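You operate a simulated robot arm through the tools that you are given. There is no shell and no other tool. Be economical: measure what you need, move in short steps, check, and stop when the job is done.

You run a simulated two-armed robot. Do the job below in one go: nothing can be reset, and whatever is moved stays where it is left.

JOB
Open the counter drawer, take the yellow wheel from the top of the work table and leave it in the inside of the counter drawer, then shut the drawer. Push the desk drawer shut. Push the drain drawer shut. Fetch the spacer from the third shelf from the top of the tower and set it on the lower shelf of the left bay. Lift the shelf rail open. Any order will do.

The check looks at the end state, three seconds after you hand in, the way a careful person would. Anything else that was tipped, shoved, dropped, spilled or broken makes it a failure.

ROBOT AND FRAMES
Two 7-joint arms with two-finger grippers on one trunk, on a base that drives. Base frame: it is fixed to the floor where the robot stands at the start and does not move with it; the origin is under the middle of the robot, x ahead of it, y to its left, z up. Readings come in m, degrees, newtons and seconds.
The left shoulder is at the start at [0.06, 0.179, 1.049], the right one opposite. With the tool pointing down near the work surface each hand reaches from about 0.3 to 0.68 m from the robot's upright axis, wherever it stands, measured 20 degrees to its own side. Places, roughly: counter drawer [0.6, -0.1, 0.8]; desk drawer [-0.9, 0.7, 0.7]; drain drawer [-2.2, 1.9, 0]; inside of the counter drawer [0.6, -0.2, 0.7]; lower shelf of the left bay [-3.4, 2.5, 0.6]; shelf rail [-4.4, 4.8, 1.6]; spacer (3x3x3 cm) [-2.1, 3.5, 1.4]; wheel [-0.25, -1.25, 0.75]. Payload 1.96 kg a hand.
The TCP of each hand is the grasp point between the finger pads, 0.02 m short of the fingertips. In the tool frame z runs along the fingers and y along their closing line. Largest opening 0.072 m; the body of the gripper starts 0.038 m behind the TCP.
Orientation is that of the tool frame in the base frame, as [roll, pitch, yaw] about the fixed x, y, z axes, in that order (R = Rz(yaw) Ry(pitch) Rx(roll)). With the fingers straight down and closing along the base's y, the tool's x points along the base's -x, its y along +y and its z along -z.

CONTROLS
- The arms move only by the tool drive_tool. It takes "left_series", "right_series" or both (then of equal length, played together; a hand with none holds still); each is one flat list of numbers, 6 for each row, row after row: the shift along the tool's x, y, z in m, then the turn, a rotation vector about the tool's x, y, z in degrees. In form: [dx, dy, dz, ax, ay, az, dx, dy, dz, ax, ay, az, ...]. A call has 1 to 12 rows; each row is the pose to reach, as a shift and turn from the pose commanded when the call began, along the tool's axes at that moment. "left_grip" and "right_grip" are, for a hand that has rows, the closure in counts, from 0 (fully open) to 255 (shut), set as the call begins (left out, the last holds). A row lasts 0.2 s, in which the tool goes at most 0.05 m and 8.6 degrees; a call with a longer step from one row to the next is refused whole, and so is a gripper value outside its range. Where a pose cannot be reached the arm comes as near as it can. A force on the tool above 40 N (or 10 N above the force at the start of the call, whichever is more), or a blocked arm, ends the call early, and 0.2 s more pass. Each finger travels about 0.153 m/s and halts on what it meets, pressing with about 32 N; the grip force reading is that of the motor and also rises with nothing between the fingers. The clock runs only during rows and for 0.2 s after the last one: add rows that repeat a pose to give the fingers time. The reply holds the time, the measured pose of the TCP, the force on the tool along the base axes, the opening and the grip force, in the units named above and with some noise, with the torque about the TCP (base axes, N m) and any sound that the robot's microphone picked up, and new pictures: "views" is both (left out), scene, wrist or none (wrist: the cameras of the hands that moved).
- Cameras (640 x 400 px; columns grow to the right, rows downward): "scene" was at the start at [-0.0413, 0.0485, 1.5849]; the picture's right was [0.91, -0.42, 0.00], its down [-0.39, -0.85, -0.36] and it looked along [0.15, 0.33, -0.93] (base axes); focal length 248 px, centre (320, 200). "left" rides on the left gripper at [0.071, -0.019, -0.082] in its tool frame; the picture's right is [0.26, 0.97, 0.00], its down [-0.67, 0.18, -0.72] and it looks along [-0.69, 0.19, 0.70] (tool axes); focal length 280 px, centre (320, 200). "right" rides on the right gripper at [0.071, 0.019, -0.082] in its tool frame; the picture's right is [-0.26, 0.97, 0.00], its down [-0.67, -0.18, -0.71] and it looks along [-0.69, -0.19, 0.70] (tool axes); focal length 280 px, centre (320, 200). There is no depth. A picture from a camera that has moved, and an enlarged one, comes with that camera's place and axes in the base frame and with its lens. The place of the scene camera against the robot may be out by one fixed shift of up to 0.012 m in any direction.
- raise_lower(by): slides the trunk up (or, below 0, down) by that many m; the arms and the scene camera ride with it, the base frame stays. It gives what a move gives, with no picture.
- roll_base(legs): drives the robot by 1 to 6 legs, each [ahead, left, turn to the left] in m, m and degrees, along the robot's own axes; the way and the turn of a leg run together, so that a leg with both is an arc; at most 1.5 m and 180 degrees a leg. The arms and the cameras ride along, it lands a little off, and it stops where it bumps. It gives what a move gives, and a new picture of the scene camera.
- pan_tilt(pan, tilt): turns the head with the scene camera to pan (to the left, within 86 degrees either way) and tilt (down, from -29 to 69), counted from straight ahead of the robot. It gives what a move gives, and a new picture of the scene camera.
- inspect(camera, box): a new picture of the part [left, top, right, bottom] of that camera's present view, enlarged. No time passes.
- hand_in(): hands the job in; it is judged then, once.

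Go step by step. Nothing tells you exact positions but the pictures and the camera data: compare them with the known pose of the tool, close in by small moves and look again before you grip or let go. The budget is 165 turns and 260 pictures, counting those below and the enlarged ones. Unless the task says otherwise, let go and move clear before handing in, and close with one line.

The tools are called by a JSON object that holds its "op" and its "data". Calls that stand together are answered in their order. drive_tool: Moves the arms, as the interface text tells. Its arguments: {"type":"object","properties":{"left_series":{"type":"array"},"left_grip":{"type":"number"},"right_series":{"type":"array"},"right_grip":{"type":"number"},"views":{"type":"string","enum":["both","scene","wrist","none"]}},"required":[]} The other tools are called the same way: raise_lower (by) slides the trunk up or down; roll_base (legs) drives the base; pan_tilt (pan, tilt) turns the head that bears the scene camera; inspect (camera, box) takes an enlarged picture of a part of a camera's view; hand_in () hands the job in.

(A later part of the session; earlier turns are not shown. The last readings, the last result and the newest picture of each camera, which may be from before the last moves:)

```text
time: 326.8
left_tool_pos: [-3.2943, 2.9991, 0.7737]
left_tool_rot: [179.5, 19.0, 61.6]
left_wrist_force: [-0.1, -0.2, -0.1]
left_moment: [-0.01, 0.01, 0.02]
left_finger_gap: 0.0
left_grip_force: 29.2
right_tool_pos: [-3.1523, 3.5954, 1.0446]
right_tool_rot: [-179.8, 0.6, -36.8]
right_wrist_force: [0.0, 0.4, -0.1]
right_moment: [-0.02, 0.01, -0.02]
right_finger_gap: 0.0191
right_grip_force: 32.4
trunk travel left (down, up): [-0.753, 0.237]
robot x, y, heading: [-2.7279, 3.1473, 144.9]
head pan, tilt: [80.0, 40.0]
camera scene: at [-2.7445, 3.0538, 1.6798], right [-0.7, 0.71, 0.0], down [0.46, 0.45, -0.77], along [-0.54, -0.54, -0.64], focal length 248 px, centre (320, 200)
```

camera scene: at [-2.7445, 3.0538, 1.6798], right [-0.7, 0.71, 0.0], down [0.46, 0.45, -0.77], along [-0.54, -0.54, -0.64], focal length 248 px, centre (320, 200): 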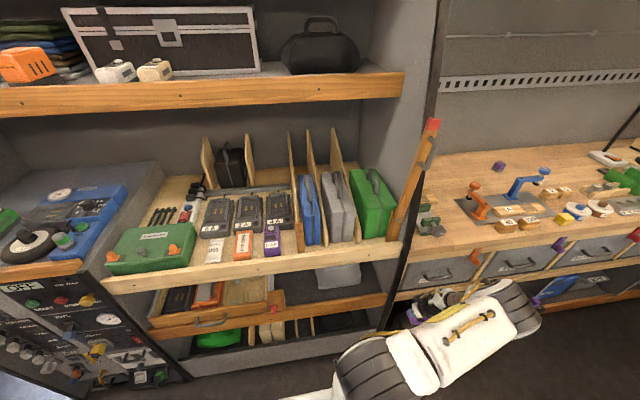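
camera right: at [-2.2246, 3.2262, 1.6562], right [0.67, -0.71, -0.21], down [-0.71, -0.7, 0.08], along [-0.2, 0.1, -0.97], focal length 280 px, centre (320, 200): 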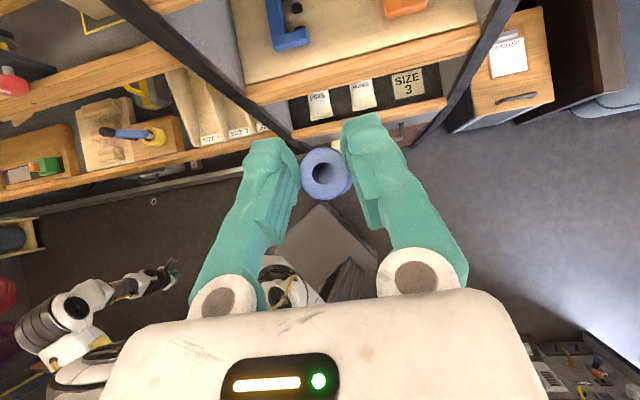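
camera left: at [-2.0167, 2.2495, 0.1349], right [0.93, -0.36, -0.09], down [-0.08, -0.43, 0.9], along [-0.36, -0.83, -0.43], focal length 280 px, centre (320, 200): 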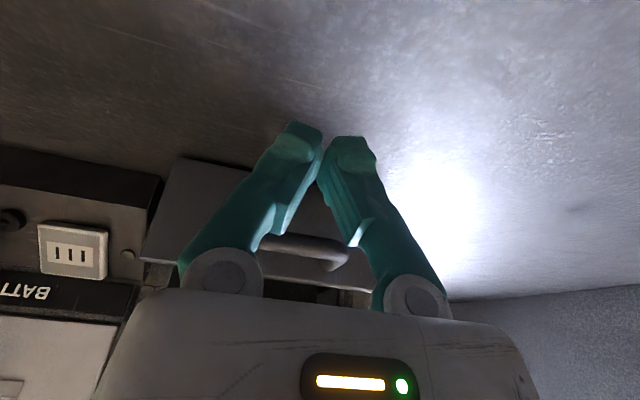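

{"op": "raise_lower", "data": {"by": -0.4}}

{"op": "pan_tilt", "data": {"pan": 84, "tilt": 25}}

```text
time: 330.7
left_tool_pos: [-3.2952, 2.9993, 0.373]
left_tool_rot: [179.4, 19.0, 61.5]
left_wrist_force: [-0.5, 0.5, -0.7]
left_moment: [0.01, 0.02, 0.04]
left_finger_gap: 0.0001
left_grip_force: 29.4
right_tool_pos: [-3.1531, 3.5948, 0.6453]
right_tool_rot: [-179.7, 0.5, -36.7]
right_wrist_force: [0.2, -0.1, 0.2]
right_moment: [-0.01, 0.02, 0.0]
right_finger_gap: 0.019
right_grip_force: 31.9
trunk travel left (down, up): [-0.353, 0.637]
robot x, y, heading: [-2.7264, 3.1465, 144.6]
head pan, tilt: [80.0, 40.0]
```

```text
time: 331.4
left_tool_pos: [-3.2953, 2.998, 0.3722]
left_tool_rot: [179.4, 19.0, 61.5]
left_wrist_force: [0.8, -0.2, 0.7]
left_moment: [-0.02, 0.02, 0.02]
left_finger_gap: 0.0
left_grip_force: 29.6
right_tool_pos: [-3.1529, 3.5952, 0.646]
right_tool_rot: [-179.8, 0.6, -36.8]
right_wrist_force: [0.3, -0.1, 0.6]
right_moment: [0.03, -0.02, -0.01]
right_finger_gap: 0.0189
right_grip_force: 31.7
trunk travel left (down, up): [-0.353, 0.637]
robot x, y, heading: [-2.7286, 3.1519, 144.9]
head pan, tilt: [84.0, 25.0]
camera scene: at [-2.7447, 3.0443, 1.3031], right [-0.75, 0.66, 0.0], down [0.28, 0.32, -0.91], along [-0.6, -0.68, -0.42], focal length 248 px, centre (320, 200)
```

scene: 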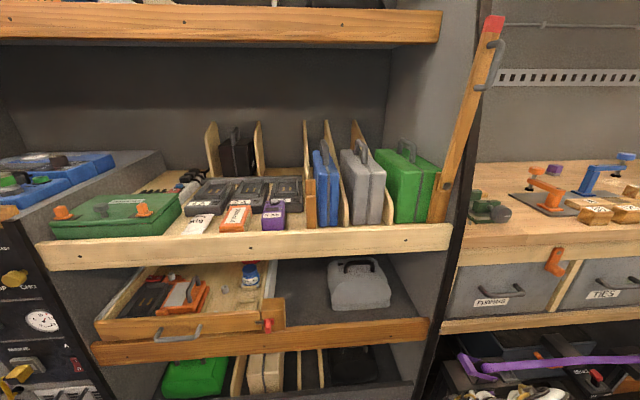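

I see free shelf surface between the tray and the grey case on the lower shelf (around n gap near (-3.1,2.5,0.62)). I'll raise a bit, tuck both hands, and turn to face the left bay.

{"op": "raise_lower", "data": {"by": 0.25}}

{"op": "drive_tool", "data": {"left_series": [0.04, 0, -0.01, 0, 0, 0, 0.08, 0, -0.02, 0, 0, 0, 0.12, 0, -0.03, 0, 0, 0, 0.16, 0, -0.05, 0, 0, 0, 0.18, 0, -0.06, 0, 0, 0], "right_series": [0.04, 0, 0, 0, 0, 0, 0.08, 0, 0, 0, 0, 0, 0.12, 0, 0, 0, 0, 0, 0.16, 0, 0, 0, 0, 0, 0.18, 0, 0, 0, 0, 0], "views": "none"}}

{"op": "roll_base", "data": {"legs": [[-0.13, 0.08, 0], [0, 0, 90]]}}

```text
time: 334.0
left_tool_pos: [-3.2942, 2.9987, 0.6222]
left_tool_rot: [179.5, 18.9, 61.5]
left_wrist_force: [0.2, 0.1, 0.4]
left_moment: [0.0, -0.01, -0.01]
left_finger_gap: 0.0
left_grip_force: 29.9
right_tool_pos: [-3.1546, 3.5952, 0.8955]
right_tool_rot: [-179.8, 0.6, -36.9]
right_wrist_force: [-0.3, 0.2, -0.1]
right_moment: [-0.02, 0.06, 0.0]
right_finger_gap: 0.0191
right_grip_force: 31.6
trunk travel left (down, up): [-0.603, 0.387]
robot x, y, heading: [-2.7324, 3.1544, 144.9]
head pan, tilt: [84.0, 25.0]
```

```text
time: 335.2
left_tool_pos: [-3.2041, 3.1638, 0.6198]
left_tool_rot: [179.5, 19.0, 61.5]
left_wrist_force: [-0.1, 0.0, -0.2]
left_moment: [0.0, 0.0, -0.02]
left_finger_gap: 0.0
left_grip_force: 29.7
right_tool_pos: [-3.0094, 3.4863, 0.8946]
right_tool_rot: [-179.9, 0.5, -36.9]
right_wrist_force: [0.6, 0.0, -0.5]
right_moment: [0.0, 0.0, 0.01]
right_finger_gap: 0.0191
right_grip_force: 32.3
trunk travel left (down, up): [-0.603, 0.387]
robot x, y, heading: [-2.7282, 3.1475, 144.7]
head pan, tilt: [84.0, 25.0]
```

```text
time: 340.4
left_tool_pos: [-2.6927, 2.5343, 0.6205]
left_tool_rot: [179.5, 19.0, 150.5]
left_wrist_force: [0.5, 0.8, 0.3]
left_moment: [-0.01, 0.0, 0.01]
left_finger_gap: 0.0002
left_grip_force: 29.7
right_tool_pos: [-3.0121, 2.7356, 0.8957]
right_tool_rot: [-179.7, 0.5, 52.3]
right_wrist_force: [-0.1, -0.5, -0.9]
right_moment: [0.03, 0.03, -0.03]
right_finger_gap: 0.0187
right_grip_force: 32.2
trunk travel left (down, up): [-0.603, 0.387]
robot x, y, heading: [-2.6679, 3.0104, -126.2]
head pan, tilt: [84.0, 25.0]
camera scene: at [-2.5709, 2.9943, 1.5532], right [-0.67, -0.74, 0.0], down [-0.31, 0.28, -0.91], along [0.67, -0.61, -0.42], focal length 248 px, centre (320, 200)
```

scene: 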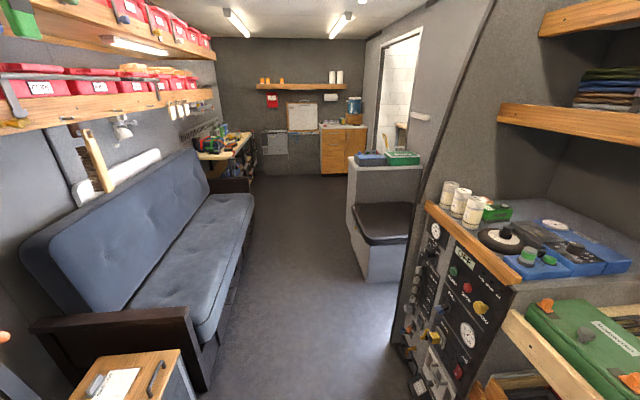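

{"op": "pan_tilt", "data": {"pan": 0, "tilt": 48}}

{"op": "inspect", "data": {"camera": "right", "box": [0, 0, 640, 400]}}

```text
time: 342.0
left_tool_pos: [-2.6931, 2.5345, 0.6213]
left_tool_rot: [179.6, 19.0, 150.4]
left_wrist_force: [0.3, 0.1, 0.2]
left_moment: [-0.02, 0.02, 0.01]
left_finger_gap: 0.0
left_grip_force: 29.7
right_tool_pos: [-3.0119, 2.7364, 0.8946]
right_tool_rot: [-179.8, 0.5, 52.2]
right_wrist_force: [0.2, 0.9, 0.0]
right_moment: [0.03, -0.02, -0.01]
right_finger_gap: 0.0193
right_grip_force: 32.2
trunk travel left (down, up): [-0.603, 0.387]
robot x, y, heading: [-2.6701, 3.011, -126.1]
head pan, tilt: [0.0, 48.0]
camera scene: at [-2.6858, 2.9925, 1.5184], right [-0.81, 0.59, 0.0], down [0.44, 0.6, -0.67], along [-0.39, -0.54, -0.74], focal length 248 px, centre (320, 200)
```

scene: 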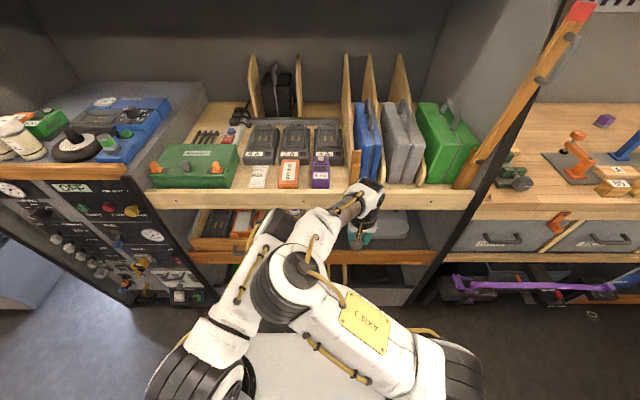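

```text
1.00 times, centred on (320, 200) of right (not enlarged: the box is as wide or as high as the picture)
camera zoom: at [-2.9527, 2.7801, 0.9761], right [0.6, -0.8, 0.0], down [-0.55, -0.42, 0.72], along [-0.58, -0.43, -0.69], focal length 280 px, centre (320, 200)
```

zoom: 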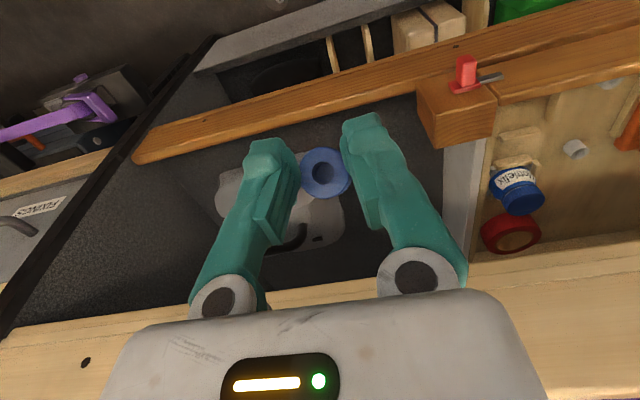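

{"op": "drive_tool", "data": {"left_series": [0, 0.02, 0, 0, 0, 0, 0, 0.04, 0, 0, 0, 0, 0, 0.06, 0, 0, 0, 0, 0, 0.08, 0, 0, 0, 0, 0, 0.1, 0, 0, 0, 0, 0, 0.12, 0, 0, 0, 0], "right_series": [0.005, 0.006, 0.025, 0, -7.5, 0, 0.01, 0.012, 0.05, 0, -15, 0, 0.015, 0.018, 0.08, 0, -22.5, 0, 0.02, 0.025, 0.11, 0, -30, 0, 0.025, 0.032, 0.14, 0, -37.5, 0, 0.03, 0.038, 0.17, 0, -45, 0], "views": "wrist"}}

```text
time: 343.4
left_tool_pos: [-2.632, 2.6368, 0.6205]
left_tool_rot: [179.3, 19.0, 150.7]
left_wrist_force: [0.1, -0.8, 0.0]
left_moment: [-0.01, -0.01, -0.04]
left_finger_gap: 0.0
left_grip_force: 30.3
right_tool_pos: [-2.9574, 2.6999, 0.7657]
right_tool_rot: [163.0, 45.0, 34.0]
right_wrist_force: [0.6, 0.2, -1.1]
right_moment: [0.02, -0.01, -0.01]
right_finger_gap: 0.019
right_grip_force: 32.5
trunk travel left (down, up): [-0.603, 0.387]
robot x, y, heading: [-2.6725, 3.0125, -125.9]
head pan, tilt: [0.0, 48.0]
stopped in row 6 (right hand): the arm was blocked; the commanded pose is now the measured one
camera right: at [-2.8705, 2.7652, 0.7746], right [0.53, -0.76, 0.38], down [-0.24, 0.3, 0.92], along [-0.81, -0.58, -0.02], focal length 280 px, centre (320, 200)
camera left: at [-2.7221, 2.6653, 0.6722], right [0.25, 0.96, -0.07], down [0.44, -0.05, 0.9], along [0.86, -0.26, -0.43], focal length 280 px, centre (320, 200)
```

right: 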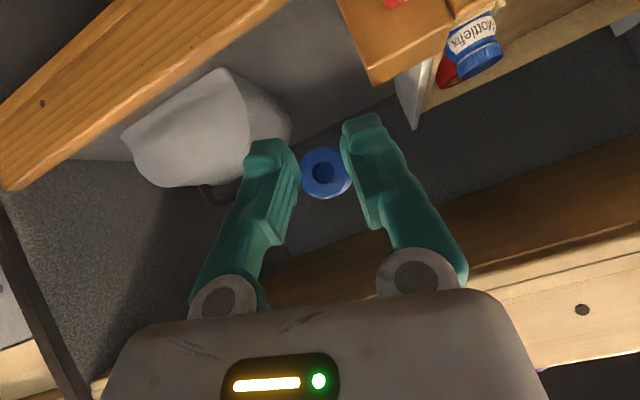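
left: 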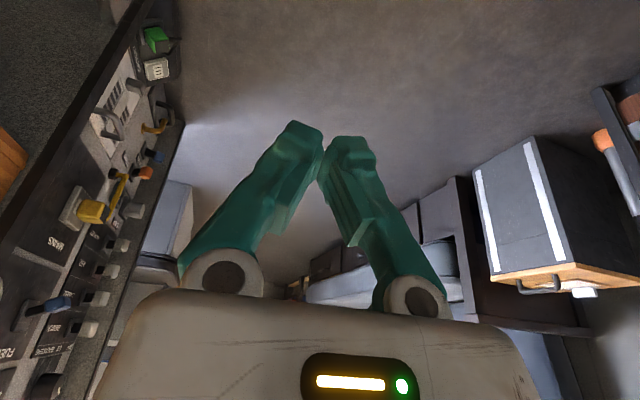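

{"op": "drive_tool", "data": {"right_series": [0, 0, 0, 0, 0, -8, 0, 0, 0, 0, 0, -16, -0.017, -0.003, 0.04, 0, 0, -16, -0.035, -0.006, 0.08, 0, 0, -16, -0.052, -0.01, 0.118, 0, 0, -16, -0.052, -0.01, 0.118, 0, 0, -16], "views": "both"}}

```text
time: 344.8
left_tool_pos: [-2.6312, 2.6369, 0.6185]
left_tool_rot: [179.4, 19.0, 150.7]
left_wrist_force: [0.7, -0.2, -0.1]
left_moment: [0.01, 0.02, 0.03]
left_finger_gap: 0.0
left_grip_force: 29.8
right_tool_pos: [-3.042, 2.6125, 0.7205]
right_tool_rot: [179.9, 47.5, 57.3]
right_wrist_force: [0.5, 1.4, -0.6]
right_moment: [0.0, -0.01, 0.0]
right_finger_gap: 0.0188
right_grip_force: 31.7
trunk travel left (down, up): [-0.603, 0.387]
robot x, y, heading: [-2.6713, 3.0068, -126.0]
head pan, tilt: [0.0, 48.0]
camera scene: at [-2.6847, 2.9931, 1.5184], right [-0.81, 0.59, 0.0], down [0.44, 0.6, -0.67], along [-0.4, -0.54, -0.74], focal length 248 px, centre (320, 200)
camera right: at [-2.9677, 2.6922, 0.7231], right [0.72, -0.67, 0.19], down [-0.12, 0.16, 0.98], along [-0.69, -0.73, 0.04], focal length 280 px, centre (320, 200)
```

scene: 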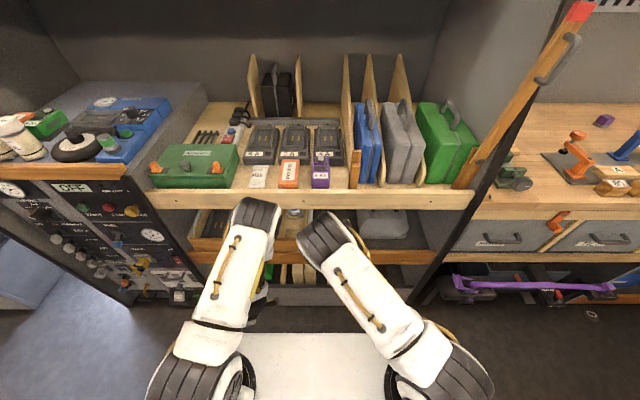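
right: 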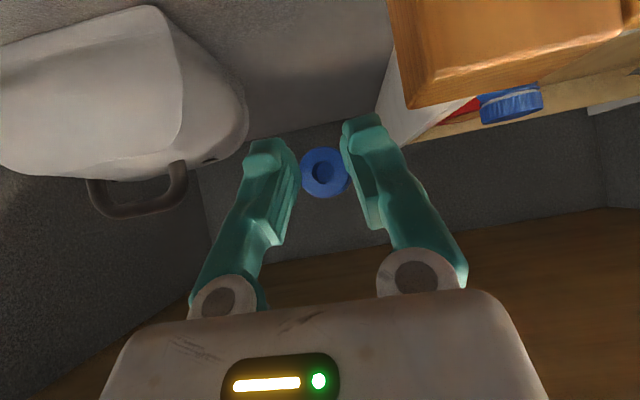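

{"op": "drive_tool", "data": {"right_series": [-0.025, -0.001, 0.041, 0, 0, 0, -0.051, -0.003, 0.082, 0, 0, 0, -0.05, -0.004, 0.11, 0, 0, 0, -0.048, -0.005, 0.14, 0, 0, 0, -0.048, -0.005, 0.14, 0, 0, 0], "views": "wrist"}}

```text
time: 346.0
left_tool_pos: [-2.6312, 2.6383, 0.6204]
left_tool_rot: [179.2, 19.0, 150.7]
left_wrist_force: [0.2, -0.7, 0.1]
left_moment: [-0.01, 0.0, 0.01]
left_finger_gap: 0.0
left_grip_force: 29.9
right_tool_pos: [-3.1189, 2.5016, 0.6588]
right_tool_rot: [179.7, 47.4, 57.2]
right_wrist_force: [0.5, 0.5, -0.7]
right_moment: [0.02, -0.02, 0.02]
right_finger_gap: 0.0192
right_grip_force: 31.7
trunk travel left (down, up): [-0.603, 0.387]
robot x, y, heading: [-2.6718, 3.0151, -126.3]
head pan, tilt: [0.0, 48.0]
camera right: at [-3.0447, 2.5817, 0.6622], right [0.72, -0.67, 0.19], down [-0.12, 0.16, 0.98], along [-0.69, -0.73, 0.04], focal length 280 px, centre (320, 200)
```

right: 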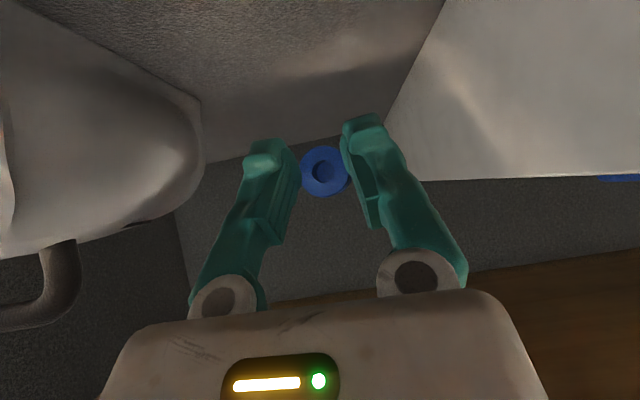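

The spacer now lies with its axis horizontal; I'll lower it gently to the shelf until contact and release.

{"op": "drive_tool", "data": {"right_series": [0.0055, 0, 0.005, 0, 0, 0, 0.011, 0, 0.01, 0, 0, 0, 0.0147, 0, 0.0135, 0, 0, 0], "views": "none"}}

{"op": "drive_tool", "data": {"right_series": [0.0037, 0, 0.0034, 0, 0, 0, 0.0074, 0, 0.0068, 0, 0, 0], "views": "wrist"}}

```text
time: 346.8
left_tool_pos: [-2.6315, 2.6367, 0.6185]
left_tool_rot: [179.2, 19.1, 150.6]
left_wrist_force: [0.0, 0.2, -0.4]
left_moment: [-0.01, -0.03, 0.01]
left_finger_gap: 0.0002
left_grip_force: 29.4
right_tool_pos: [-3.1202, 2.5005, 0.6401]
right_tool_rot: [179.8, 47.4, 57.2]
right_wrist_force: [-0.4, 0.2, -0.5]
right_moment: [-0.01, 0.01, 0.01]
right_finger_gap: 0.0189
right_grip_force: 31.9
trunk travel left (down, up): [-0.603, 0.387]
robot x, y, heading: [-2.6695, 3.0089, -126.3]
head pan, tilt: [0.0, 48.0]
```

```text
time: 347.4
left_tool_pos: [-2.6323, 2.6383, 0.6193]
left_tool_rot: [179.3, 19.0, 150.6]
left_wrist_force: [0.2, -0.6, 0.6]
left_moment: [0.01, 0.02, -0.01]
left_finger_gap: 0.0
left_grip_force: 29.6
right_tool_pos: [-3.1192, 2.5005, 0.6301]
right_tool_rot: [179.9, 47.3, 57.2]
right_wrist_force: [-0.8, 0.2, -0.8]
right_moment: [0.0, 0.01, -0.01]
right_finger_gap: 0.0193
right_grip_force: 31.7
trunk travel left (down, up): [-0.603, 0.387]
robot x, y, heading: [-2.6705, 3.0076, -126.1]
head pan, tilt: [0.0, 48.0]
camera right: at [-3.0446, 2.5812, 0.6335], right [0.72, -0.67, 0.19], down [-0.12, 0.16, 0.98], along [-0.69, -0.73, 0.04], focal length 280 px, centre (320, 200)
```

right: 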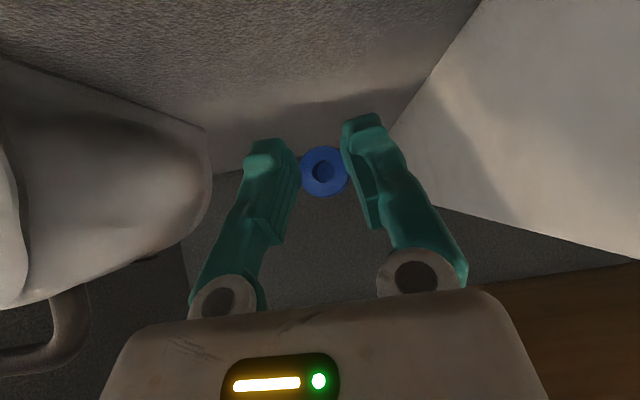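

{"op": "drive_tool", "data": {"right_series": [0.0044, 0, 0.004, 0, 0, 0, 0.0088, 0, 0.008, 0, 0, 0, 0.0132, 0, 0.012, 0, 0, 0], "views": "none"}}

{"op": "drive_tool", "data": {"right_series": [0.0044, 0, 0.004, 0, 0, 0, 0.0088, 0, 0.008, 0, 0, 0], "views": "wrist"}}

```text
time: 348.2
left_tool_pos: [-2.632, 2.6392, 0.6193]
left_tool_rot: [179.2, 18.9, 150.7]
left_wrist_force: [-0.8, -0.9, 0.2]
left_moment: [0.05, -0.03, 0.01]
left_finger_gap: 0.0
left_grip_force: 29.5
right_tool_pos: [-3.1189, 2.5008, 0.6137]
right_tool_rot: [179.9, 47.5, 57.2]
right_wrist_force: [-0.2, 3.7, 6.5]
right_moment: [0.77, -0.66, 0.27]
right_finger_gap: 0.0194
right_grip_force: 31.6
trunk travel left (down, up): [-0.603, 0.387]
robot x, y, heading: [-2.669, 3.0102, -126.5]
head pan, tilt: [0.0, 48.0]
```

```text
time: 348.8
left_tool_pos: [-2.6326, 2.6375, 0.6188]
left_tool_rot: [179.3, 18.9, 150.6]
left_wrist_force: [0.6, 0.6, 0.1]
left_moment: [0.03, 0.04, 0.01]
left_finger_gap: 0.0
left_grip_force: 29.2
right_tool_pos: [-3.1192, 2.4944, 0.617]
right_tool_rot: [179.2, 48.3, 57.0]
right_wrist_force: [-0.6, -1.1, -1.1]
right_moment: [0.02, -0.02, -0.03]
right_finger_gap: 0.0188
right_grip_force: 32.0
right hand out of reach, approached as far as the arm can: row 2
trunk travel left (down, up): [-0.603, 0.387]
robot x, y, heading: [-2.6678, 3.0097, -126.0]
head pan, tilt: [0.0, 48.0]
camera right: at [-3.0446, 2.575, 0.6175], right [0.72, -0.67, 0.2], down [-0.12, 0.17, 0.98], along [-0.69, -0.73, 0.05], focal length 280 px, centre (320, 200)
```

right: 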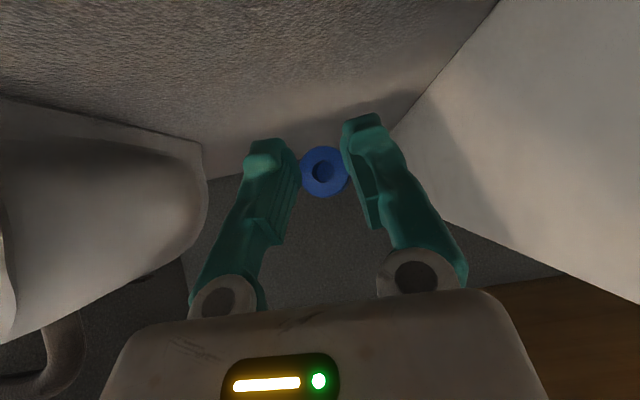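

{"op": "drive_tool", "data": {"right_series": [0, 0, 0, 0, 5, 0, 0, 0, 0, 0, 10, 0, 0.004, 0, 0.0035, 0, 10, 0, 0.0075, 0, 0.0065, 0, 10, 0], "views": "wrist"}}

```text
time: 349.3
left_tool_pos: [-2.6324, 2.6386, 0.6191]
left_tool_rot: [179.5, 19.0, 150.6]
left_wrist_force: [0.4, -0.9, -0.3]
left_moment: [-0.01, -0.01, 0.0]
left_finger_gap: 0.0
left_grip_force: 29.3
right_tool_pos: [-3.1141, 2.5075, 0.6055]
right_tool_rot: [179.9, 43.0, 57.1]
right_wrist_force: [1.2, 5.2, 11.6]
right_moment: [0.95, -0.77, 0.36]
right_finger_gap: 0.0189
right_grip_force: 31.9
right hand out of reach, approached as far as the arm can: row 1, 2
trunk travel left (down, up): [-0.603, 0.387]
robot x, y, heading: [-2.6711, 3.0117, -126.2]
head pan, tilt: [0.0, 48.0]
stopped in row 2 (right hand): the force on the tool passed its limit at 43 N (the readings are from after the stop); the commanded pose is now the measured one
camera right: at [-3.0388, 2.5871, 0.6157], right [0.71, -0.68, 0.18], down [-0.16, 0.1, 0.98], along [-0.69, -0.72, -0.04], focal length 280 px, centre (320, 200)
```

right: 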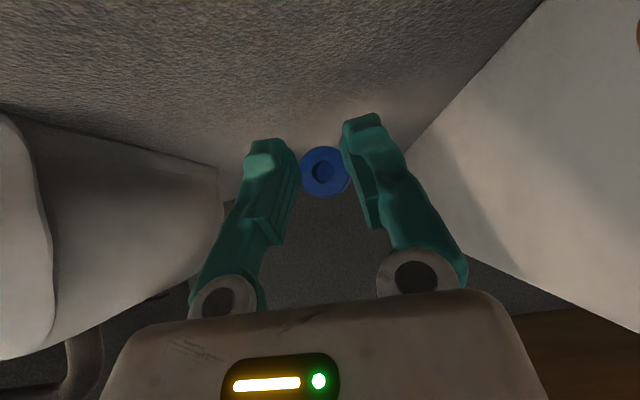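

{"op": "drive_tool", "data": {"right_series": [0, 0, 0, 0, 0, 0, 0, 0, 0, 0, 0, 0], "right_grip": 110, "views": "wrist"}}

```text
time: 349.9
left_tool_pos: [-2.6324, 2.6388, 0.6205]
left_tool_rot: [179.4, 19.0, 150.6]
left_wrist_force: [0.1, 0.3, -0.7]
left_moment: [-0.03, -0.01, 0.01]
left_finger_gap: 0.0
left_grip_force: 29.5
right_tool_pos: [-3.1128, 2.5065, 0.6047]
right_tool_rot: [179.8, 43.0, 57.2]
right_wrist_force: [-1.6, 3.8, 13.7]
right_moment: [1.17, -0.94, 0.37]
right_finger_gap: 0.0408
right_grip_force: 0.0
trunk travel left (down, up): [-0.603, 0.387]
robot x, y, heading: [-2.6689, 3.0116, -126.0]
head pan, tilt: [0.0, 48.0]
camera right: at [-3.0388, 2.5871, 0.6157], right [0.71, -0.68, 0.18], down [-0.16, 0.1, 0.98], along [-0.69, -0.72, -0.04], focal length 280 px, centre (320, 200)
```

right: 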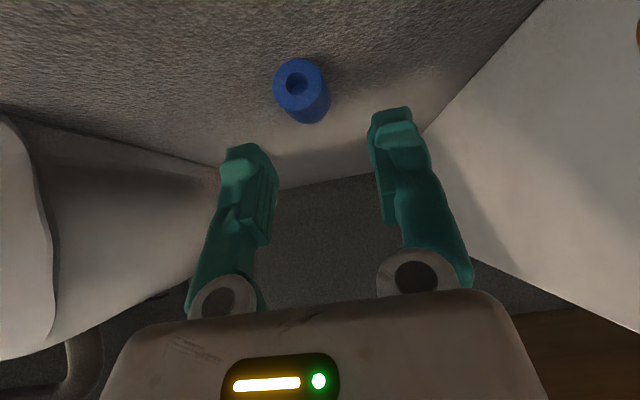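

{"op": "drive_tool", "data": {"right_series": [-0.02, 0, -0.022, 0, 0, 0, -0.041, 0, -0.044, 0, 0, 0, -0.055, 0, -0.062, 0, 0, 0, -0.03, 0, -0.09, 0, 0, 0, 0, 0, -0.12, 0, 0, 0, 0.03, 0, -0.15, 0, 0, 0, 0.06, 0, -0.18, 0, 0, 0, 0.09, 0, -0.21, 0, 0, 0, 0.12, 0, -0.24, 0, 0, 0], "views": "both"}}

```text
time: 351.9
left_tool_pos: [-2.6324, 2.6379, 0.6203]
left_tool_rot: [179.4, 19.0, 150.7]
left_wrist_force: [-0.8, 0.0, 0.2]
left_moment: [-0.06, 0.0, 0.01]
left_finger_gap: 0.0001
left_grip_force: 29.8
right_tool_pos: [-2.9782, 2.7195, 0.6964]
right_tool_rot: [179.9, 42.9, 57.1]
right_wrist_force: [0.4, 0.7, 0.0]
right_moment: [-0.01, 0.01, 0.0]
right_finger_gap: 0.041
right_grip_force: 0.0
trunk travel left (down, up): [-0.603, 0.387]
robot x, y, heading: [-2.6693, 3.0061, -126.1]
head pan, tilt: [0.0, 48.0]
camera scene: at [-2.6857, 2.9926, 1.5184], right [-0.81, 0.59, 0.0], down [0.44, 0.6, -0.67], along [-0.4, -0.54, -0.74], focal length 248 px, centre (320, 200)
camera right: at [-2.9033, 2.7992, 0.708], right [0.71, -0.68, 0.18], down [-0.16, 0.09, 0.98], along [-0.69, -0.72, -0.04], focal length 280 px, centre (320, 200)
```

scene: 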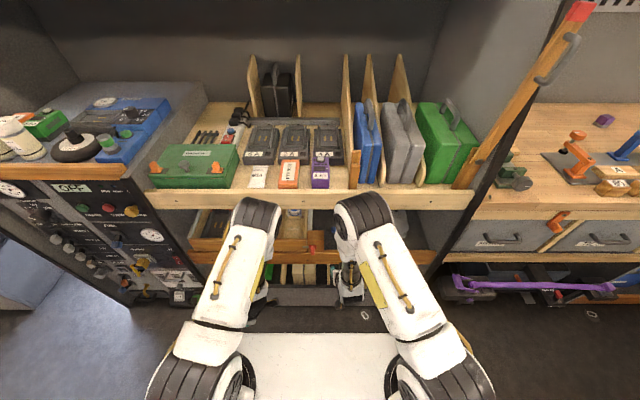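
right: 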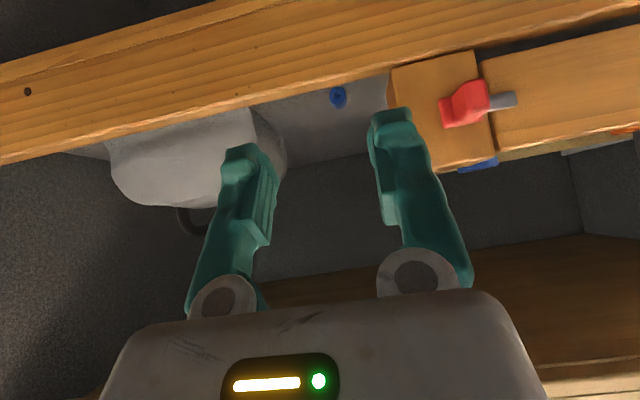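

The spacer rests on the lower shelf. Now the shelf rail: raise the trunk, turn down the corridor, and drive toward it.

{"op": "raise_lower", "data": {"by": 0.3}}

{"op": "pan_tilt", "data": {"pan": -45, "tilt": 15}}

{"op": "roll_base", "data": {"legs": [[0, 0, -89], [1.3, 0, 0]]}}

```text
time: 354.9
left_tool_pos: [-2.6327, 2.637, 0.9182]
left_tool_rot: [179.3, 18.9, 150.6]
left_wrist_force: [-0.1, -0.1, -0.6]
left_moment: [-0.03, -0.03, 0.01]
left_finger_gap: 0.0
left_grip_force: 29.3
right_tool_pos: [-2.9785, 2.7186, 0.9964]
right_tool_rot: [179.8, 43.0, 57.1]
right_wrist_force: [0.4, -0.7, 0.3]
right_moment: [-0.02, 0.0, 0.01]
right_finger_gap: 0.0412
right_grip_force: 0.1
trunk travel left (down, up): [-0.903, 0.087]
robot x, y, heading: [-2.6699, 3.0161, -126.4]
head pan, tilt: [0.0, 48.0]
```

```text
time: 356.0
left_tool_pos: [-2.6326, 2.6381, 0.919]
left_tool_rot: [179.4, 19.0, 150.5]
left_wrist_force: [0.1, 0.3, 1.0]
left_moment: [0.0, -0.01, 0.03]
left_finger_gap: 0.0
left_grip_force: 29.6
right_tool_pos: [-2.9786, 2.7181, 0.9954]
right_tool_rot: [180.0, 42.9, 57.1]
right_wrist_force: [0.1, -0.7, -0.4]
right_moment: [0.01, 0.04, 0.02]
right_finger_gap: 0.0408
right_grip_force: 0.0
trunk travel left (down, up): [-0.903, 0.087]
robot x, y, heading: [-2.6703, 3.0112, -126.5]
head pan, tilt: [-45.0, 15.0]
camera scene: at [-2.732, 3.0413, 1.8694], right [-0.15, 0.99, 0.0], down [0.26, 0.04, -0.97], along [-0.95, -0.15, -0.26], focal length 248 px, centre (320, 200)
```

scene: 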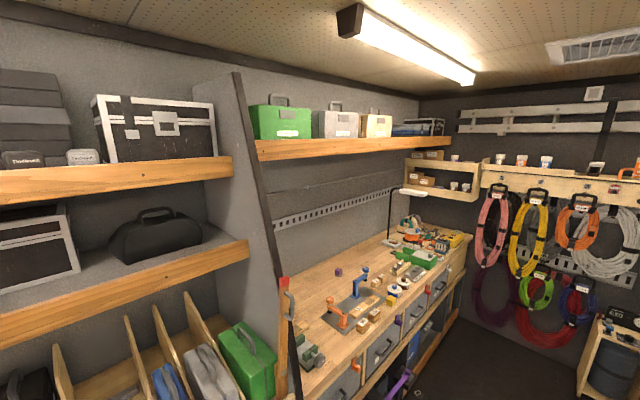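

```text
time: 366.3
left_tool_pos: [-4.0882, 3.7552, 0.9186]
left_tool_rot: [179.3, 19.0, 59.7]
left_wrist_force: [-0.3, 0.0, 0.4]
left_moment: [-0.06, 0.0, -0.03]
left_finger_gap: 0.0
left_grip_force: 29.5
right_tool_pos: [-4.0009, 4.0991, 0.997]
right_tool_rot: [179.8, 42.9, -33.8]
right_wrist_force: [0.6, 0.2, 0.6]
right_moment: [-0.03, 0.01, 0.01]
right_finger_gap: 0.041
right_grip_force: 0.1
trunk travel left (down, up): [-0.903, 0.087]
robot x, y, heading: [-3.7139, 3.7873, 143.0]
head pan, tilt: [-45.0, 15.0]
camera scene: at [-3.6846, 3.841, 1.8694], right [0.99, 0.14, 0.0], down [0.04, -0.26, -0.97], along [-0.13, 0.96, -0.26], focal length 248 px, centre (320, 200)
```

scene: 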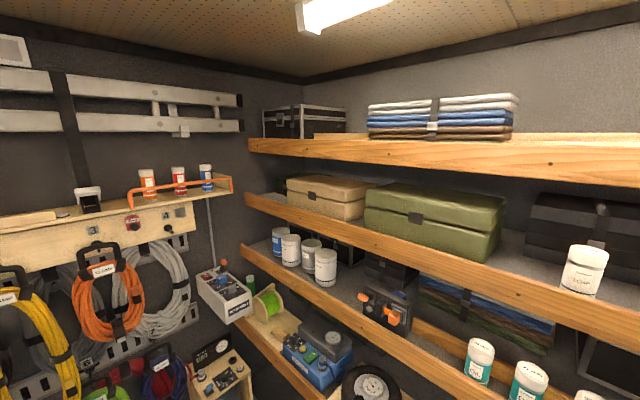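

{"op": "inspect", "data": {"camera": "scene", "box": [110, 140, 270, 240]}}

```text
4.00 times, centred on (190, 190) of scene
camera zoom: at [-3.6846, 3.841, 1.8694], right [0.99, 0.14, 0.0], down [0.04, -0.26, -0.97], along [-0.13, 0.96, -0.26], focal length 992 px, centre (840, 240)
```

zoom: 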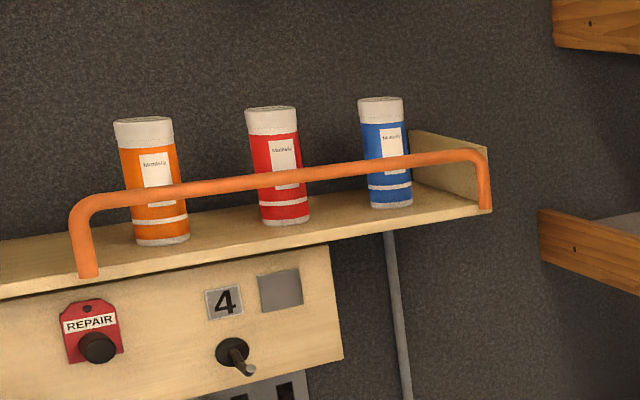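

The orange rail over the three bottles at the end wall is the shelf rail. I'll raise the right hand to rail height, turned horizontal with fingers closing vertically.

{"op": "raise_lower", "data": {"by": 0.08}}

{"op": "drive_tool", "data": {"right_series": [-0.0325, 0, -0.029, -3.06, -3.06, 7.03, -0.065, 0, -0.058, -6.12, -6.12, 14.07, -0.0975, 0, -0.0865, -9.18, -9.18, 21.1, -0.13, 0, -0.115, -12.23, -12.23, 28.13, -0.1625, 0, -0.144, -15.3, -15.3, 35.17, -0.195, 0, -0.173, -18.35, -18.35, 42.2, -0.2275, 0, -0.202, -21.4, -21.4, 49.23, -0.26, 0, -0.231, -24.5, -24.5, 56.27, -0.2925, 0, -0.26, -27.5, -27.5, 63.3, -0.325, 0, -0.288, -30.6, -30.6, 70.33, -0.3575, 0, -0.317, -33.6, -33.6, 77.37, -0.39, 0, -0.346, -36.7, -36.7, 84.4], "right_grip": 0, "views": "none"}}

```text
time: 367.5
left_tool_pos: [-4.0885, 3.7557, 0.9995]
left_tool_rot: [179.3, 19.0, 59.8]
left_wrist_force: [0.4, 0.2, -0.1]
left_moment: [-0.01, 0.01, 0.01]
left_finger_gap: 0.0
left_grip_force: 29.5
right_tool_pos: [-4.0019, 4.0994, 1.0766]
right_tool_rot: [180.0, 42.9, -33.7]
right_wrist_force: [-0.6, 0.0, -0.7]
right_moment: [-0.02, 0.03, 0.01]
right_finger_gap: 0.041
right_grip_force: 0.0
trunk travel left (down, up): [-0.983, 0.007]
robot x, y, heading: [-3.7178, 3.7852, 142.8]
head pan, tilt: [-45.0, 15.0]
```

```text
time: 370.1
left_tool_pos: [-4.0881, 3.7566, 1.0001]
left_tool_rot: [179.4, 19.0, 59.8]
left_wrist_force: [-0.1, 0.1, 0.6]
left_moment: [0.01, -0.01, 0.01]
left_finger_gap: 0.0
left_grip_force: 29.5
right_tool_pos: [-4.0483, 4.127, 1.5859]
right_tool_rot: [90.3, -0.2, -123.7]
right_wrist_force: [0.1, -0.1, -0.6]
right_moment: [0.01, 0.01, -0.01]
right_finger_gap: 0.072
right_grip_force: 0.1
right hand out of reach, approached as far as the arm can: row 5, 6, 7, 8, 9, 12
trunk travel left (down, up): [-0.983, 0.007]
robot x, y, heading: [-3.7148, 3.7883, 142.8]
head pan, tilt: [-45.0, 15.0]
```

{"op": "roll_base", "data": {"legs": [[0.45, -0.26, 2]]}}

{"op": "inspect", "data": {"camera": "right", "box": [0, 0, 640, 400]}}

```text
time: 373.2
left_tool_pos: [-4.3016, 4.2285, 0.999]
left_tool_rot: [179.3, 19.0, 61.1]
left_wrist_force: [0.1, 0.3, -0.4]
left_moment: [-0.03, -0.04, 0.0]
left_finger_gap: 0.0
left_grip_force: 29.3
right_tool_pos: [-4.2704, 4.6005, 1.5861]
right_tool_rot: [90.0, 0.0, -122.2]
right_wrist_force: [-0.1, 0.3, 0.5]
right_moment: [-0.02, -0.02, 0.0]
right_finger_gap: 0.0722
right_grip_force: 0.1
trunk travel left (down, up): [-0.983, 0.007]
robot x, y, heading: [-3.9262, 4.2713, 144.4]
head pan, tilt: [-45.0, 15.0]
camera scene: at [-3.9001, 4.3225, 1.9495], right [0.99, 0.16, 0.0], down [0.04, -0.25, -0.97], along [-0.16, 0.95, -0.26], focal length 248 px, centre (320, 200)
```

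scene: 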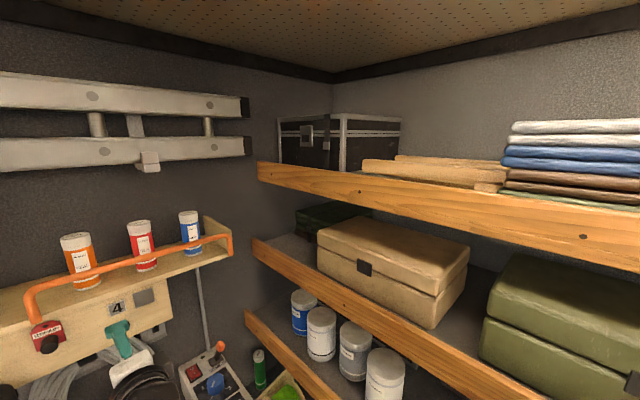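

```text
1.00 times, centred on (320, 200) of right (not enlarged: the box is as wide or as high as the picture)
camera zoom: at [-4.2395, 4.4963, 1.6053], right [0.14, 0.22, 0.96], down [0.97, 0.19, -0.18], along [-0.22, 0.96, -0.19], focal length 280 px, centre (320, 200)
```

zoom: 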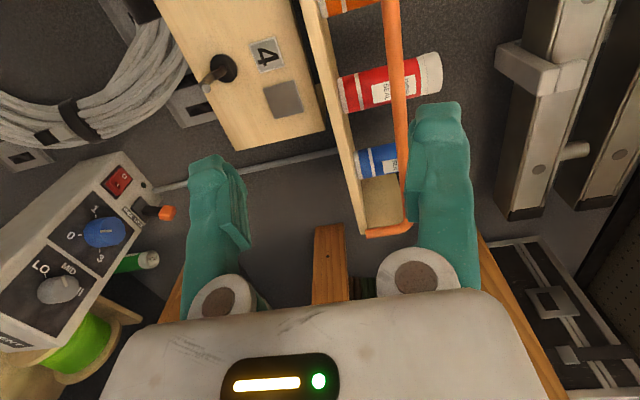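

{"op": "drive_tool", "data": {"right_series": [-0.03, 0.025, 0.02, 0, 0, 0, -0.06, 0.05, 0.04, 0, 0, 0, -0.095, 0.074, 0.06, 0, 0, 0, -0.095, 0.074, 0.1, 0, 0, 0, -0.095, 0.074, 0.13, 0, 0, 0, -0.095, 0.074, 0.13, 0, 0, 0], "views": "wrist"}}

```text
time: 374.6
left_tool_pos: [-4.3018, 4.2293, 1.0]
left_tool_rot: [179.3, 19.1, 61.1]
left_wrist_force: [-0.4, -0.8, 1.0]
left_moment: [0.03, 0.01, -0.01]
left_finger_gap: 0.0003
left_grip_force: 29.6
right_tool_pos: [-4.3286, 4.7514, 1.6598]
right_tool_rot: [90.2, -0.1, -122.3]
right_wrist_force: [0.4, -0.7, 0.4]
right_moment: [-0.01, 0.03, 0.02]
right_finger_gap: 0.0721
right_grip_force: 0.0
trunk travel left (down, up): [-0.983, 0.007]
robot x, y, heading: [-3.9314, 4.2668, 144.1]
head pan, tilt: [-45.0, 15.0]
camera right: at [-4.2979, 4.6473, 1.6788], right [0.14, 0.22, 0.96], down [0.97, 0.19, -0.18], along [-0.22, 0.96, -0.19], focal length 280 px, centre (320, 200)
```

right: 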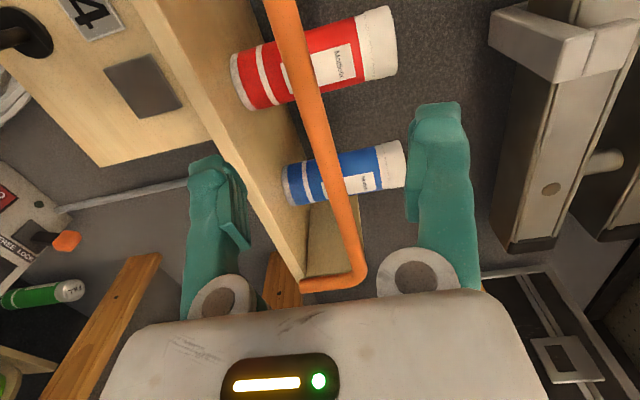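

{"op": "drive_tool", "data": {"right_series": [0, 0.003, 0, 0, 0, 0, 0, 0.004, 0.025, 0, 0, 0, 0, 0.004, 0.05, 0, 0, 0, 0, 0.004, 0.07, 0, 0, 0, 0, 0.004, 0.07, 0, 0, 0], "right_grip": 95, "views": "wrist"}}

```text
time: 375.8
left_tool_pos: [-4.3022, 4.2293, 0.9999]
left_tool_rot: [179.2, 19.0, 61.1]
left_wrist_force: [0.0, -0.6, -0.1]
left_moment: [-0.03, -0.01, 0.03]
left_finger_gap: 0.0002
left_grip_force: 30.0
right_tool_pos: [-4.3879, 4.7872, 1.664]
right_tool_rot: [90.1, -0.1, -122.4]
right_wrist_force: [-0.6, -0.3, 0.5]
right_moment: [-0.04, -0.02, -0.01]
right_finger_gap: 0.045
right_grip_force: 0.2
trunk travel left (down, up): [-0.983, 0.007]
robot x, y, heading: [-3.9354, 4.2666, 144.3]
head pan, tilt: [-45.0, 15.0]
camera right: at [-4.3577, 4.6848, 1.6824], right [0.14, 0.22, 0.96], down [0.97, 0.19, -0.18], along [-0.22, 0.96, -0.19], focal length 280 px, centre (320, 200)
```

right: 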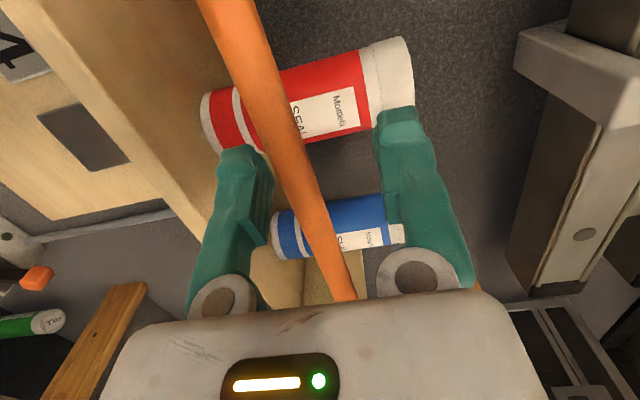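

Bar is between the fingers. Lift with the lower finger and watch the forces.

{"op": "drive_tool", "data": {"right_series": [0, 0.012, 0, 0, 0, 0, 0, 0.024, 0, 0, 0, 0, 0, 0.036, 0, 0, 0, 0, 0, 0.048, 0, 0, 0, 0, 0, 0.06, 0, 0, 0, 0, 0, 0.075, 0, 0, 0, 0], "right_grip": 140, "views": "both"}}

```text
time: 376.4
left_tool_pos: [-4.3024, 4.2289, 0.9987]
left_tool_rot: [179.2, 19.1, 61.1]
left_wrist_force: [0.0, -0.2, -0.8]
left_moment: [-0.03, 0.03, 0.0]
left_finger_gap: 0.0
left_grip_force: 30.1
right_tool_pos: [-4.3918, 4.7902, 1.6683]
right_tool_rot: [92.0, 0.0, -122.4]
right_wrist_force: [7.4, -5.5, -25.2]
right_moment: [-0.19, -0.5, 0.05]
right_finger_gap: 0.049
right_grip_force: 12.4
trunk travel left (down, up): [-0.983, 0.007]
robot x, y, heading: [-3.931, 4.271, 144.6]
head pan, tilt: [-45.0, 15.0]
stopped in row 2 (right hand): the force on the tool passed its limit at 44 N (the readings are from after the stop); the commanded pose is now the measured one
camera scene: at [-3.9015, 4.3259, 1.9492], right [0.99, 0.16, 0.0], down [0.04, -0.26, -0.97], along [-0.16, 0.95, -0.26], focal length 248 px, centre (320, 200)
camera right: at [-4.3615, 4.6871, 1.6902], right [0.11, 0.24, 0.96], down [0.97, 0.18, -0.16], along [-0.21, 0.95, -0.21], focal length 280 px, centre (320, 200)
```

scene: 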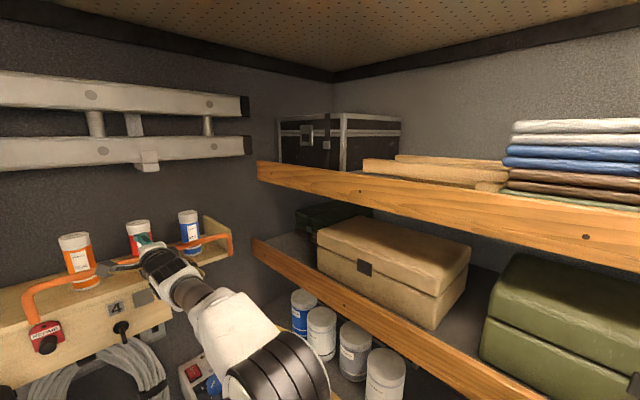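
right: 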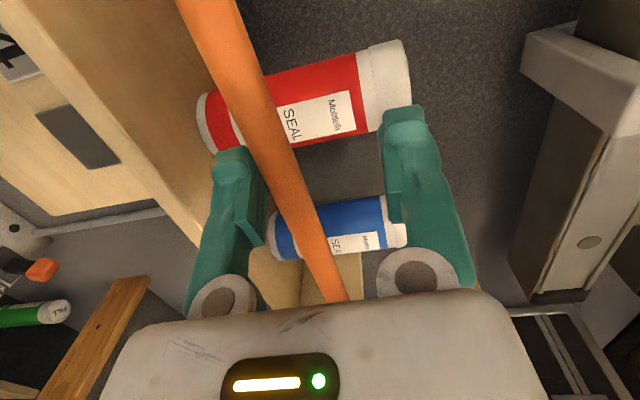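

Pure lifting is rigid, so it may be hinged at the shelf edge. I'll clamp the bar and test a gentle outward pull.

{"op": "drive_tool", "data": {"right_series": [0, -0.01, 0, 0, 0, 0, 0, -0.01, 0, 0, 0, 0, 0, -0.01, 0, 0, 0, 0, 0, -0.01, 0, 0, 0, 0], "right_grip": 255, "views": "none"}}

{"op": "drive_tool", "data": {"right_series": [0, 0, -0.008, 0, 0, 0, 0, 0, -0.016, 0, 0, 0, 0, 0, -0.024, 0, 0, 0, 0, 0, -0.032, 0, 0, 0], "views": "wrist"}}

```text
time: 376.7
left_tool_pos: [-4.303, 4.2311, 0.9999]
left_tool_rot: [179.1, 19.1, 61.0]
left_wrist_force: [0.5, 0.2, 0.1]
left_moment: [0.03, 0.01, 0.0]
left_finger_gap: 0.0
left_grip_force: 29.6
right_tool_pos: [-4.3947, 4.7923, 1.6509]
right_tool_rot: [93.5, 0.0, -122.5]
right_wrist_force: [2.4, -1.9, -29.7]
right_moment: [-0.05, -0.3, 0.04]
right_finger_gap: 0.0129
right_grip_force: 31.5
trunk travel left (down, up): [-0.983, 0.007]
robot x, y, heading: [-3.9288, 4.2717, 144.3]
head pan, tilt: [-45.0, 15.0]
stopped in row 1 (right hand): the force on the tool passed its limit at 47 N (the readings are from after the stop); the commanded pose is now the measured one
```

```text
time: 377.3
left_tool_pos: [-4.3028, 4.231, 0.9993]
left_tool_rot: [179.1, 19.0, 61.0]
left_wrist_force: [0.2, 0.3, 0.2]
left_moment: [0.03, 0.0, -0.04]
left_finger_gap: 0.0
left_grip_force: 29.5
right_tool_pos: [-4.3845, 4.7843, 1.6486]
right_tool_rot: [94.1, 0.0, -122.4]
right_wrist_force: [-7.4, 3.4, -24.8]
right_moment: [0.01, 0.11, 0.06]
right_finger_gap: 0.0085
right_grip_force: 36.3
trunk travel left (down, up): [-0.983, 0.007]
robot x, y, heading: [-3.9273, 4.2707, 144.5]
head pan, tilt: [-45.0, 15.0]
stopped in row 2 (right hand): the force on the tool passed its limit at 42 N (the readings are from after the stop); the commanded pose is now the measured one
camera right: at [-4.3549, 4.682, 1.6735], right [0.08, 0.26, 0.96], down [0.97, 0.18, -0.13], along [-0.21, 0.95, -0.24], focal length 280 px, centre (320, 200)
```

right: 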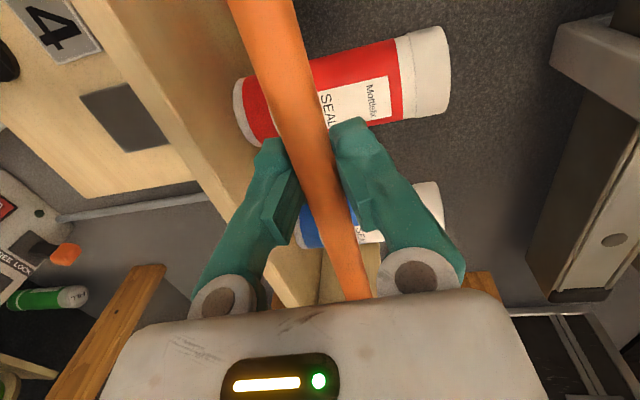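

{"op": "drive_tool", "data": {"right_series": [0, 0, 0.006, 0, 0, 0, 0, 0, 0.012, 0, 0, 0, 0, 0.003, 0.012, 0, 0, 0, 0, 0.006, 0.012, 0, 0, 0, 0, 0.009, 0.012, 0, 0, 0, 0, 0.012, 0.012, 0, 0, 0, 0, 0.015, 0.012, 0, 0, 0, 0, 0.018, 0.012, 0, 0, 0, 0, 0.021, 0.012, 0, 0, 0, 0, 0.024, 0.012, 0, 0, 0, 0, 0.027, 0.012, 0, 0, 0, 0, 0.03, 0.012, 0, 0, 0], "views": "none"}}

```text
time: 378.2
left_tool_pos: [-4.3018, 4.2302, 1.0]
left_tool_rot: [179.2, 19.0, 61.0]
left_wrist_force: [0.8, -0.8, -0.1]
left_moment: [-0.01, 0.04, 0.01]
left_finger_gap: 0.0
left_grip_force: 29.5
right_tool_pos: [-4.394, 4.7925, 1.6502]
right_tool_rot: [94.4, -0.1, -122.5]
right_wrist_force: [-2.7, 3.8, -16.0]
right_moment: [0.03, 0.2, 0.15]
right_finger_gap: 0.0074
right_grip_force: 35.5
trunk travel left (down, up): [-0.983, 0.007]
robot x, y, heading: [-3.9288, 4.2697, 144.2]
head pan, tilt: [-45.0, 15.0]
stopped in row 4 (right hand): the force on the tool passed its limit at 41 N (the readings are from after the stop); the commanded pose is now the measured one
```

{"op": "drive_tool", "data": {"right_series": [0, 0, 0, 0, 0, 0, 0, 0, 0.008, 0, 0, 0, 0, 0, 0.018, 0, 0, 0, 0, 0, 0.018, 0, 0, 0], "right_grip": 140, "views": "none"}}

{"op": "drive_tool", "data": {"right_series": [0, 0, 0, 0, 0, 0, 0, 0, 0, 0, 0, 0, 0, 0, 0, 0, 0, 0], "right_grip": 255, "views": "wrist"}}

```text
time: 379.2
left_tool_pos: [-4.3021, 4.229, 0.9986]
left_tool_rot: [179.3, 19.0, 61.1]
left_wrist_force: [-0.3, -0.4, 0.2]
left_moment: [0.02, 0.01, 0.03]
left_finger_gap: 0.0001
left_grip_force: 29.1
right_tool_pos: [-4.4077, 4.7971, 1.6536]
right_tool_rot: [93.8, 0.0, -122.5]
right_wrist_force: [-0.2, 0.2, -0.3]
right_moment: [0.02, 0.0, -0.02]
right_finger_gap: 0.0327
right_grip_force: 0.2
trunk travel left (down, up): [-0.983, 0.007]
robot x, y, heading: [-3.9303, 4.2672, 144.3]
head pan, tilt: [-45.0, 15.0]
```

```text
time: 380.1
left_tool_pos: [-4.3025, 4.23, 0.9999]
left_tool_rot: [179.2, 19.1, 60.9]
left_wrist_force: [0.3, -0.1, -1.0]
left_moment: [0.03, 0.03, 0.0]
left_finger_gap: 0.0
left_grip_force: 29.3
right_tool_pos: [-4.4081, 4.7982, 1.6498]
right_tool_rot: [94.1, 0.0, -122.5]
right_wrist_force: [4.1, -6.1, -19.3]
right_moment: [0.01, 0.09, -0.03]
right_finger_gap: 0.0061
right_grip_force: 31.3
trunk travel left (down, up): [-0.983, 0.007]
robot x, y, heading: [-3.9301, 4.2708, 144.7]
head pan, tilt: [-45.0, 15.0]
camera right: at [-4.3789, 4.6954, 1.6751], right [0.08, 0.26, 0.96], down [0.97, 0.18, -0.13], along [-0.21, 0.95, -0.24], focal length 280 px, centre (320, 200)
```

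right: 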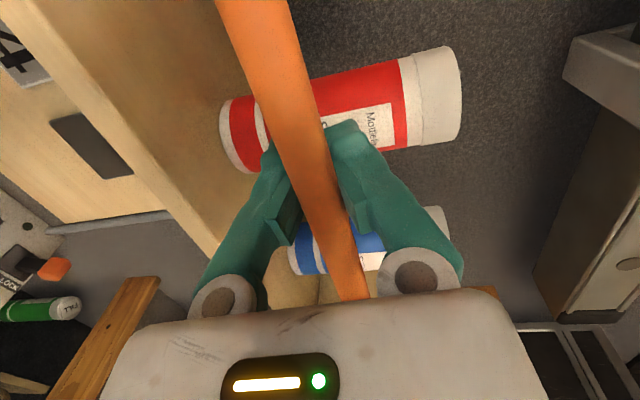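

{"op": "drive_tool", "data": {"right_series": [0, 0, -0.004, 0, 0, 0, 0, 0, -0.008, 0, 0, 0, 0, 0, -0.012, 0, 0, 0, 0, 0, -0.016, 0, 0, 0, 0, 0, -0.02, 0, 0, 0, 0, 0, -0.024, 0, 0, 0, 0, 0, -0.028, 0, 0, 0, 0, 0, -0.032, 0, 0, 0], "views": "none"}}

```text
time: 381.8
left_tool_pos: [-4.3051, 4.2301, 0.9992]
left_tool_rot: [179.1, 19.0, 61.1]
left_wrist_force: [0.3, 0.8, -0.2]
left_moment: [0.02, 0.04, 0.0]
left_finger_gap: 0.0003
left_grip_force: 29.3
right_tool_pos: [-4.3862, 4.7837, 1.6431]
right_tool_rot: [95.3, -0.1, -122.2]
right_wrist_force: [-13.5, 2.6, -27.1]
right_moment: [0.09, 0.48, -0.73]
right_finger_gap: 0.0062
right_grip_force: 30.5
trunk travel left (down, up): [-0.983, 0.007]
robot x, y, heading: [-3.9299, 4.2704, 144.3]
head pan, tilt: [-45.0, 15.0]
stopped in row 8 (right hand): the force on the tool passed its limit at 41 N (the readings are from after the stop); the commanded pose is now the measured one
```

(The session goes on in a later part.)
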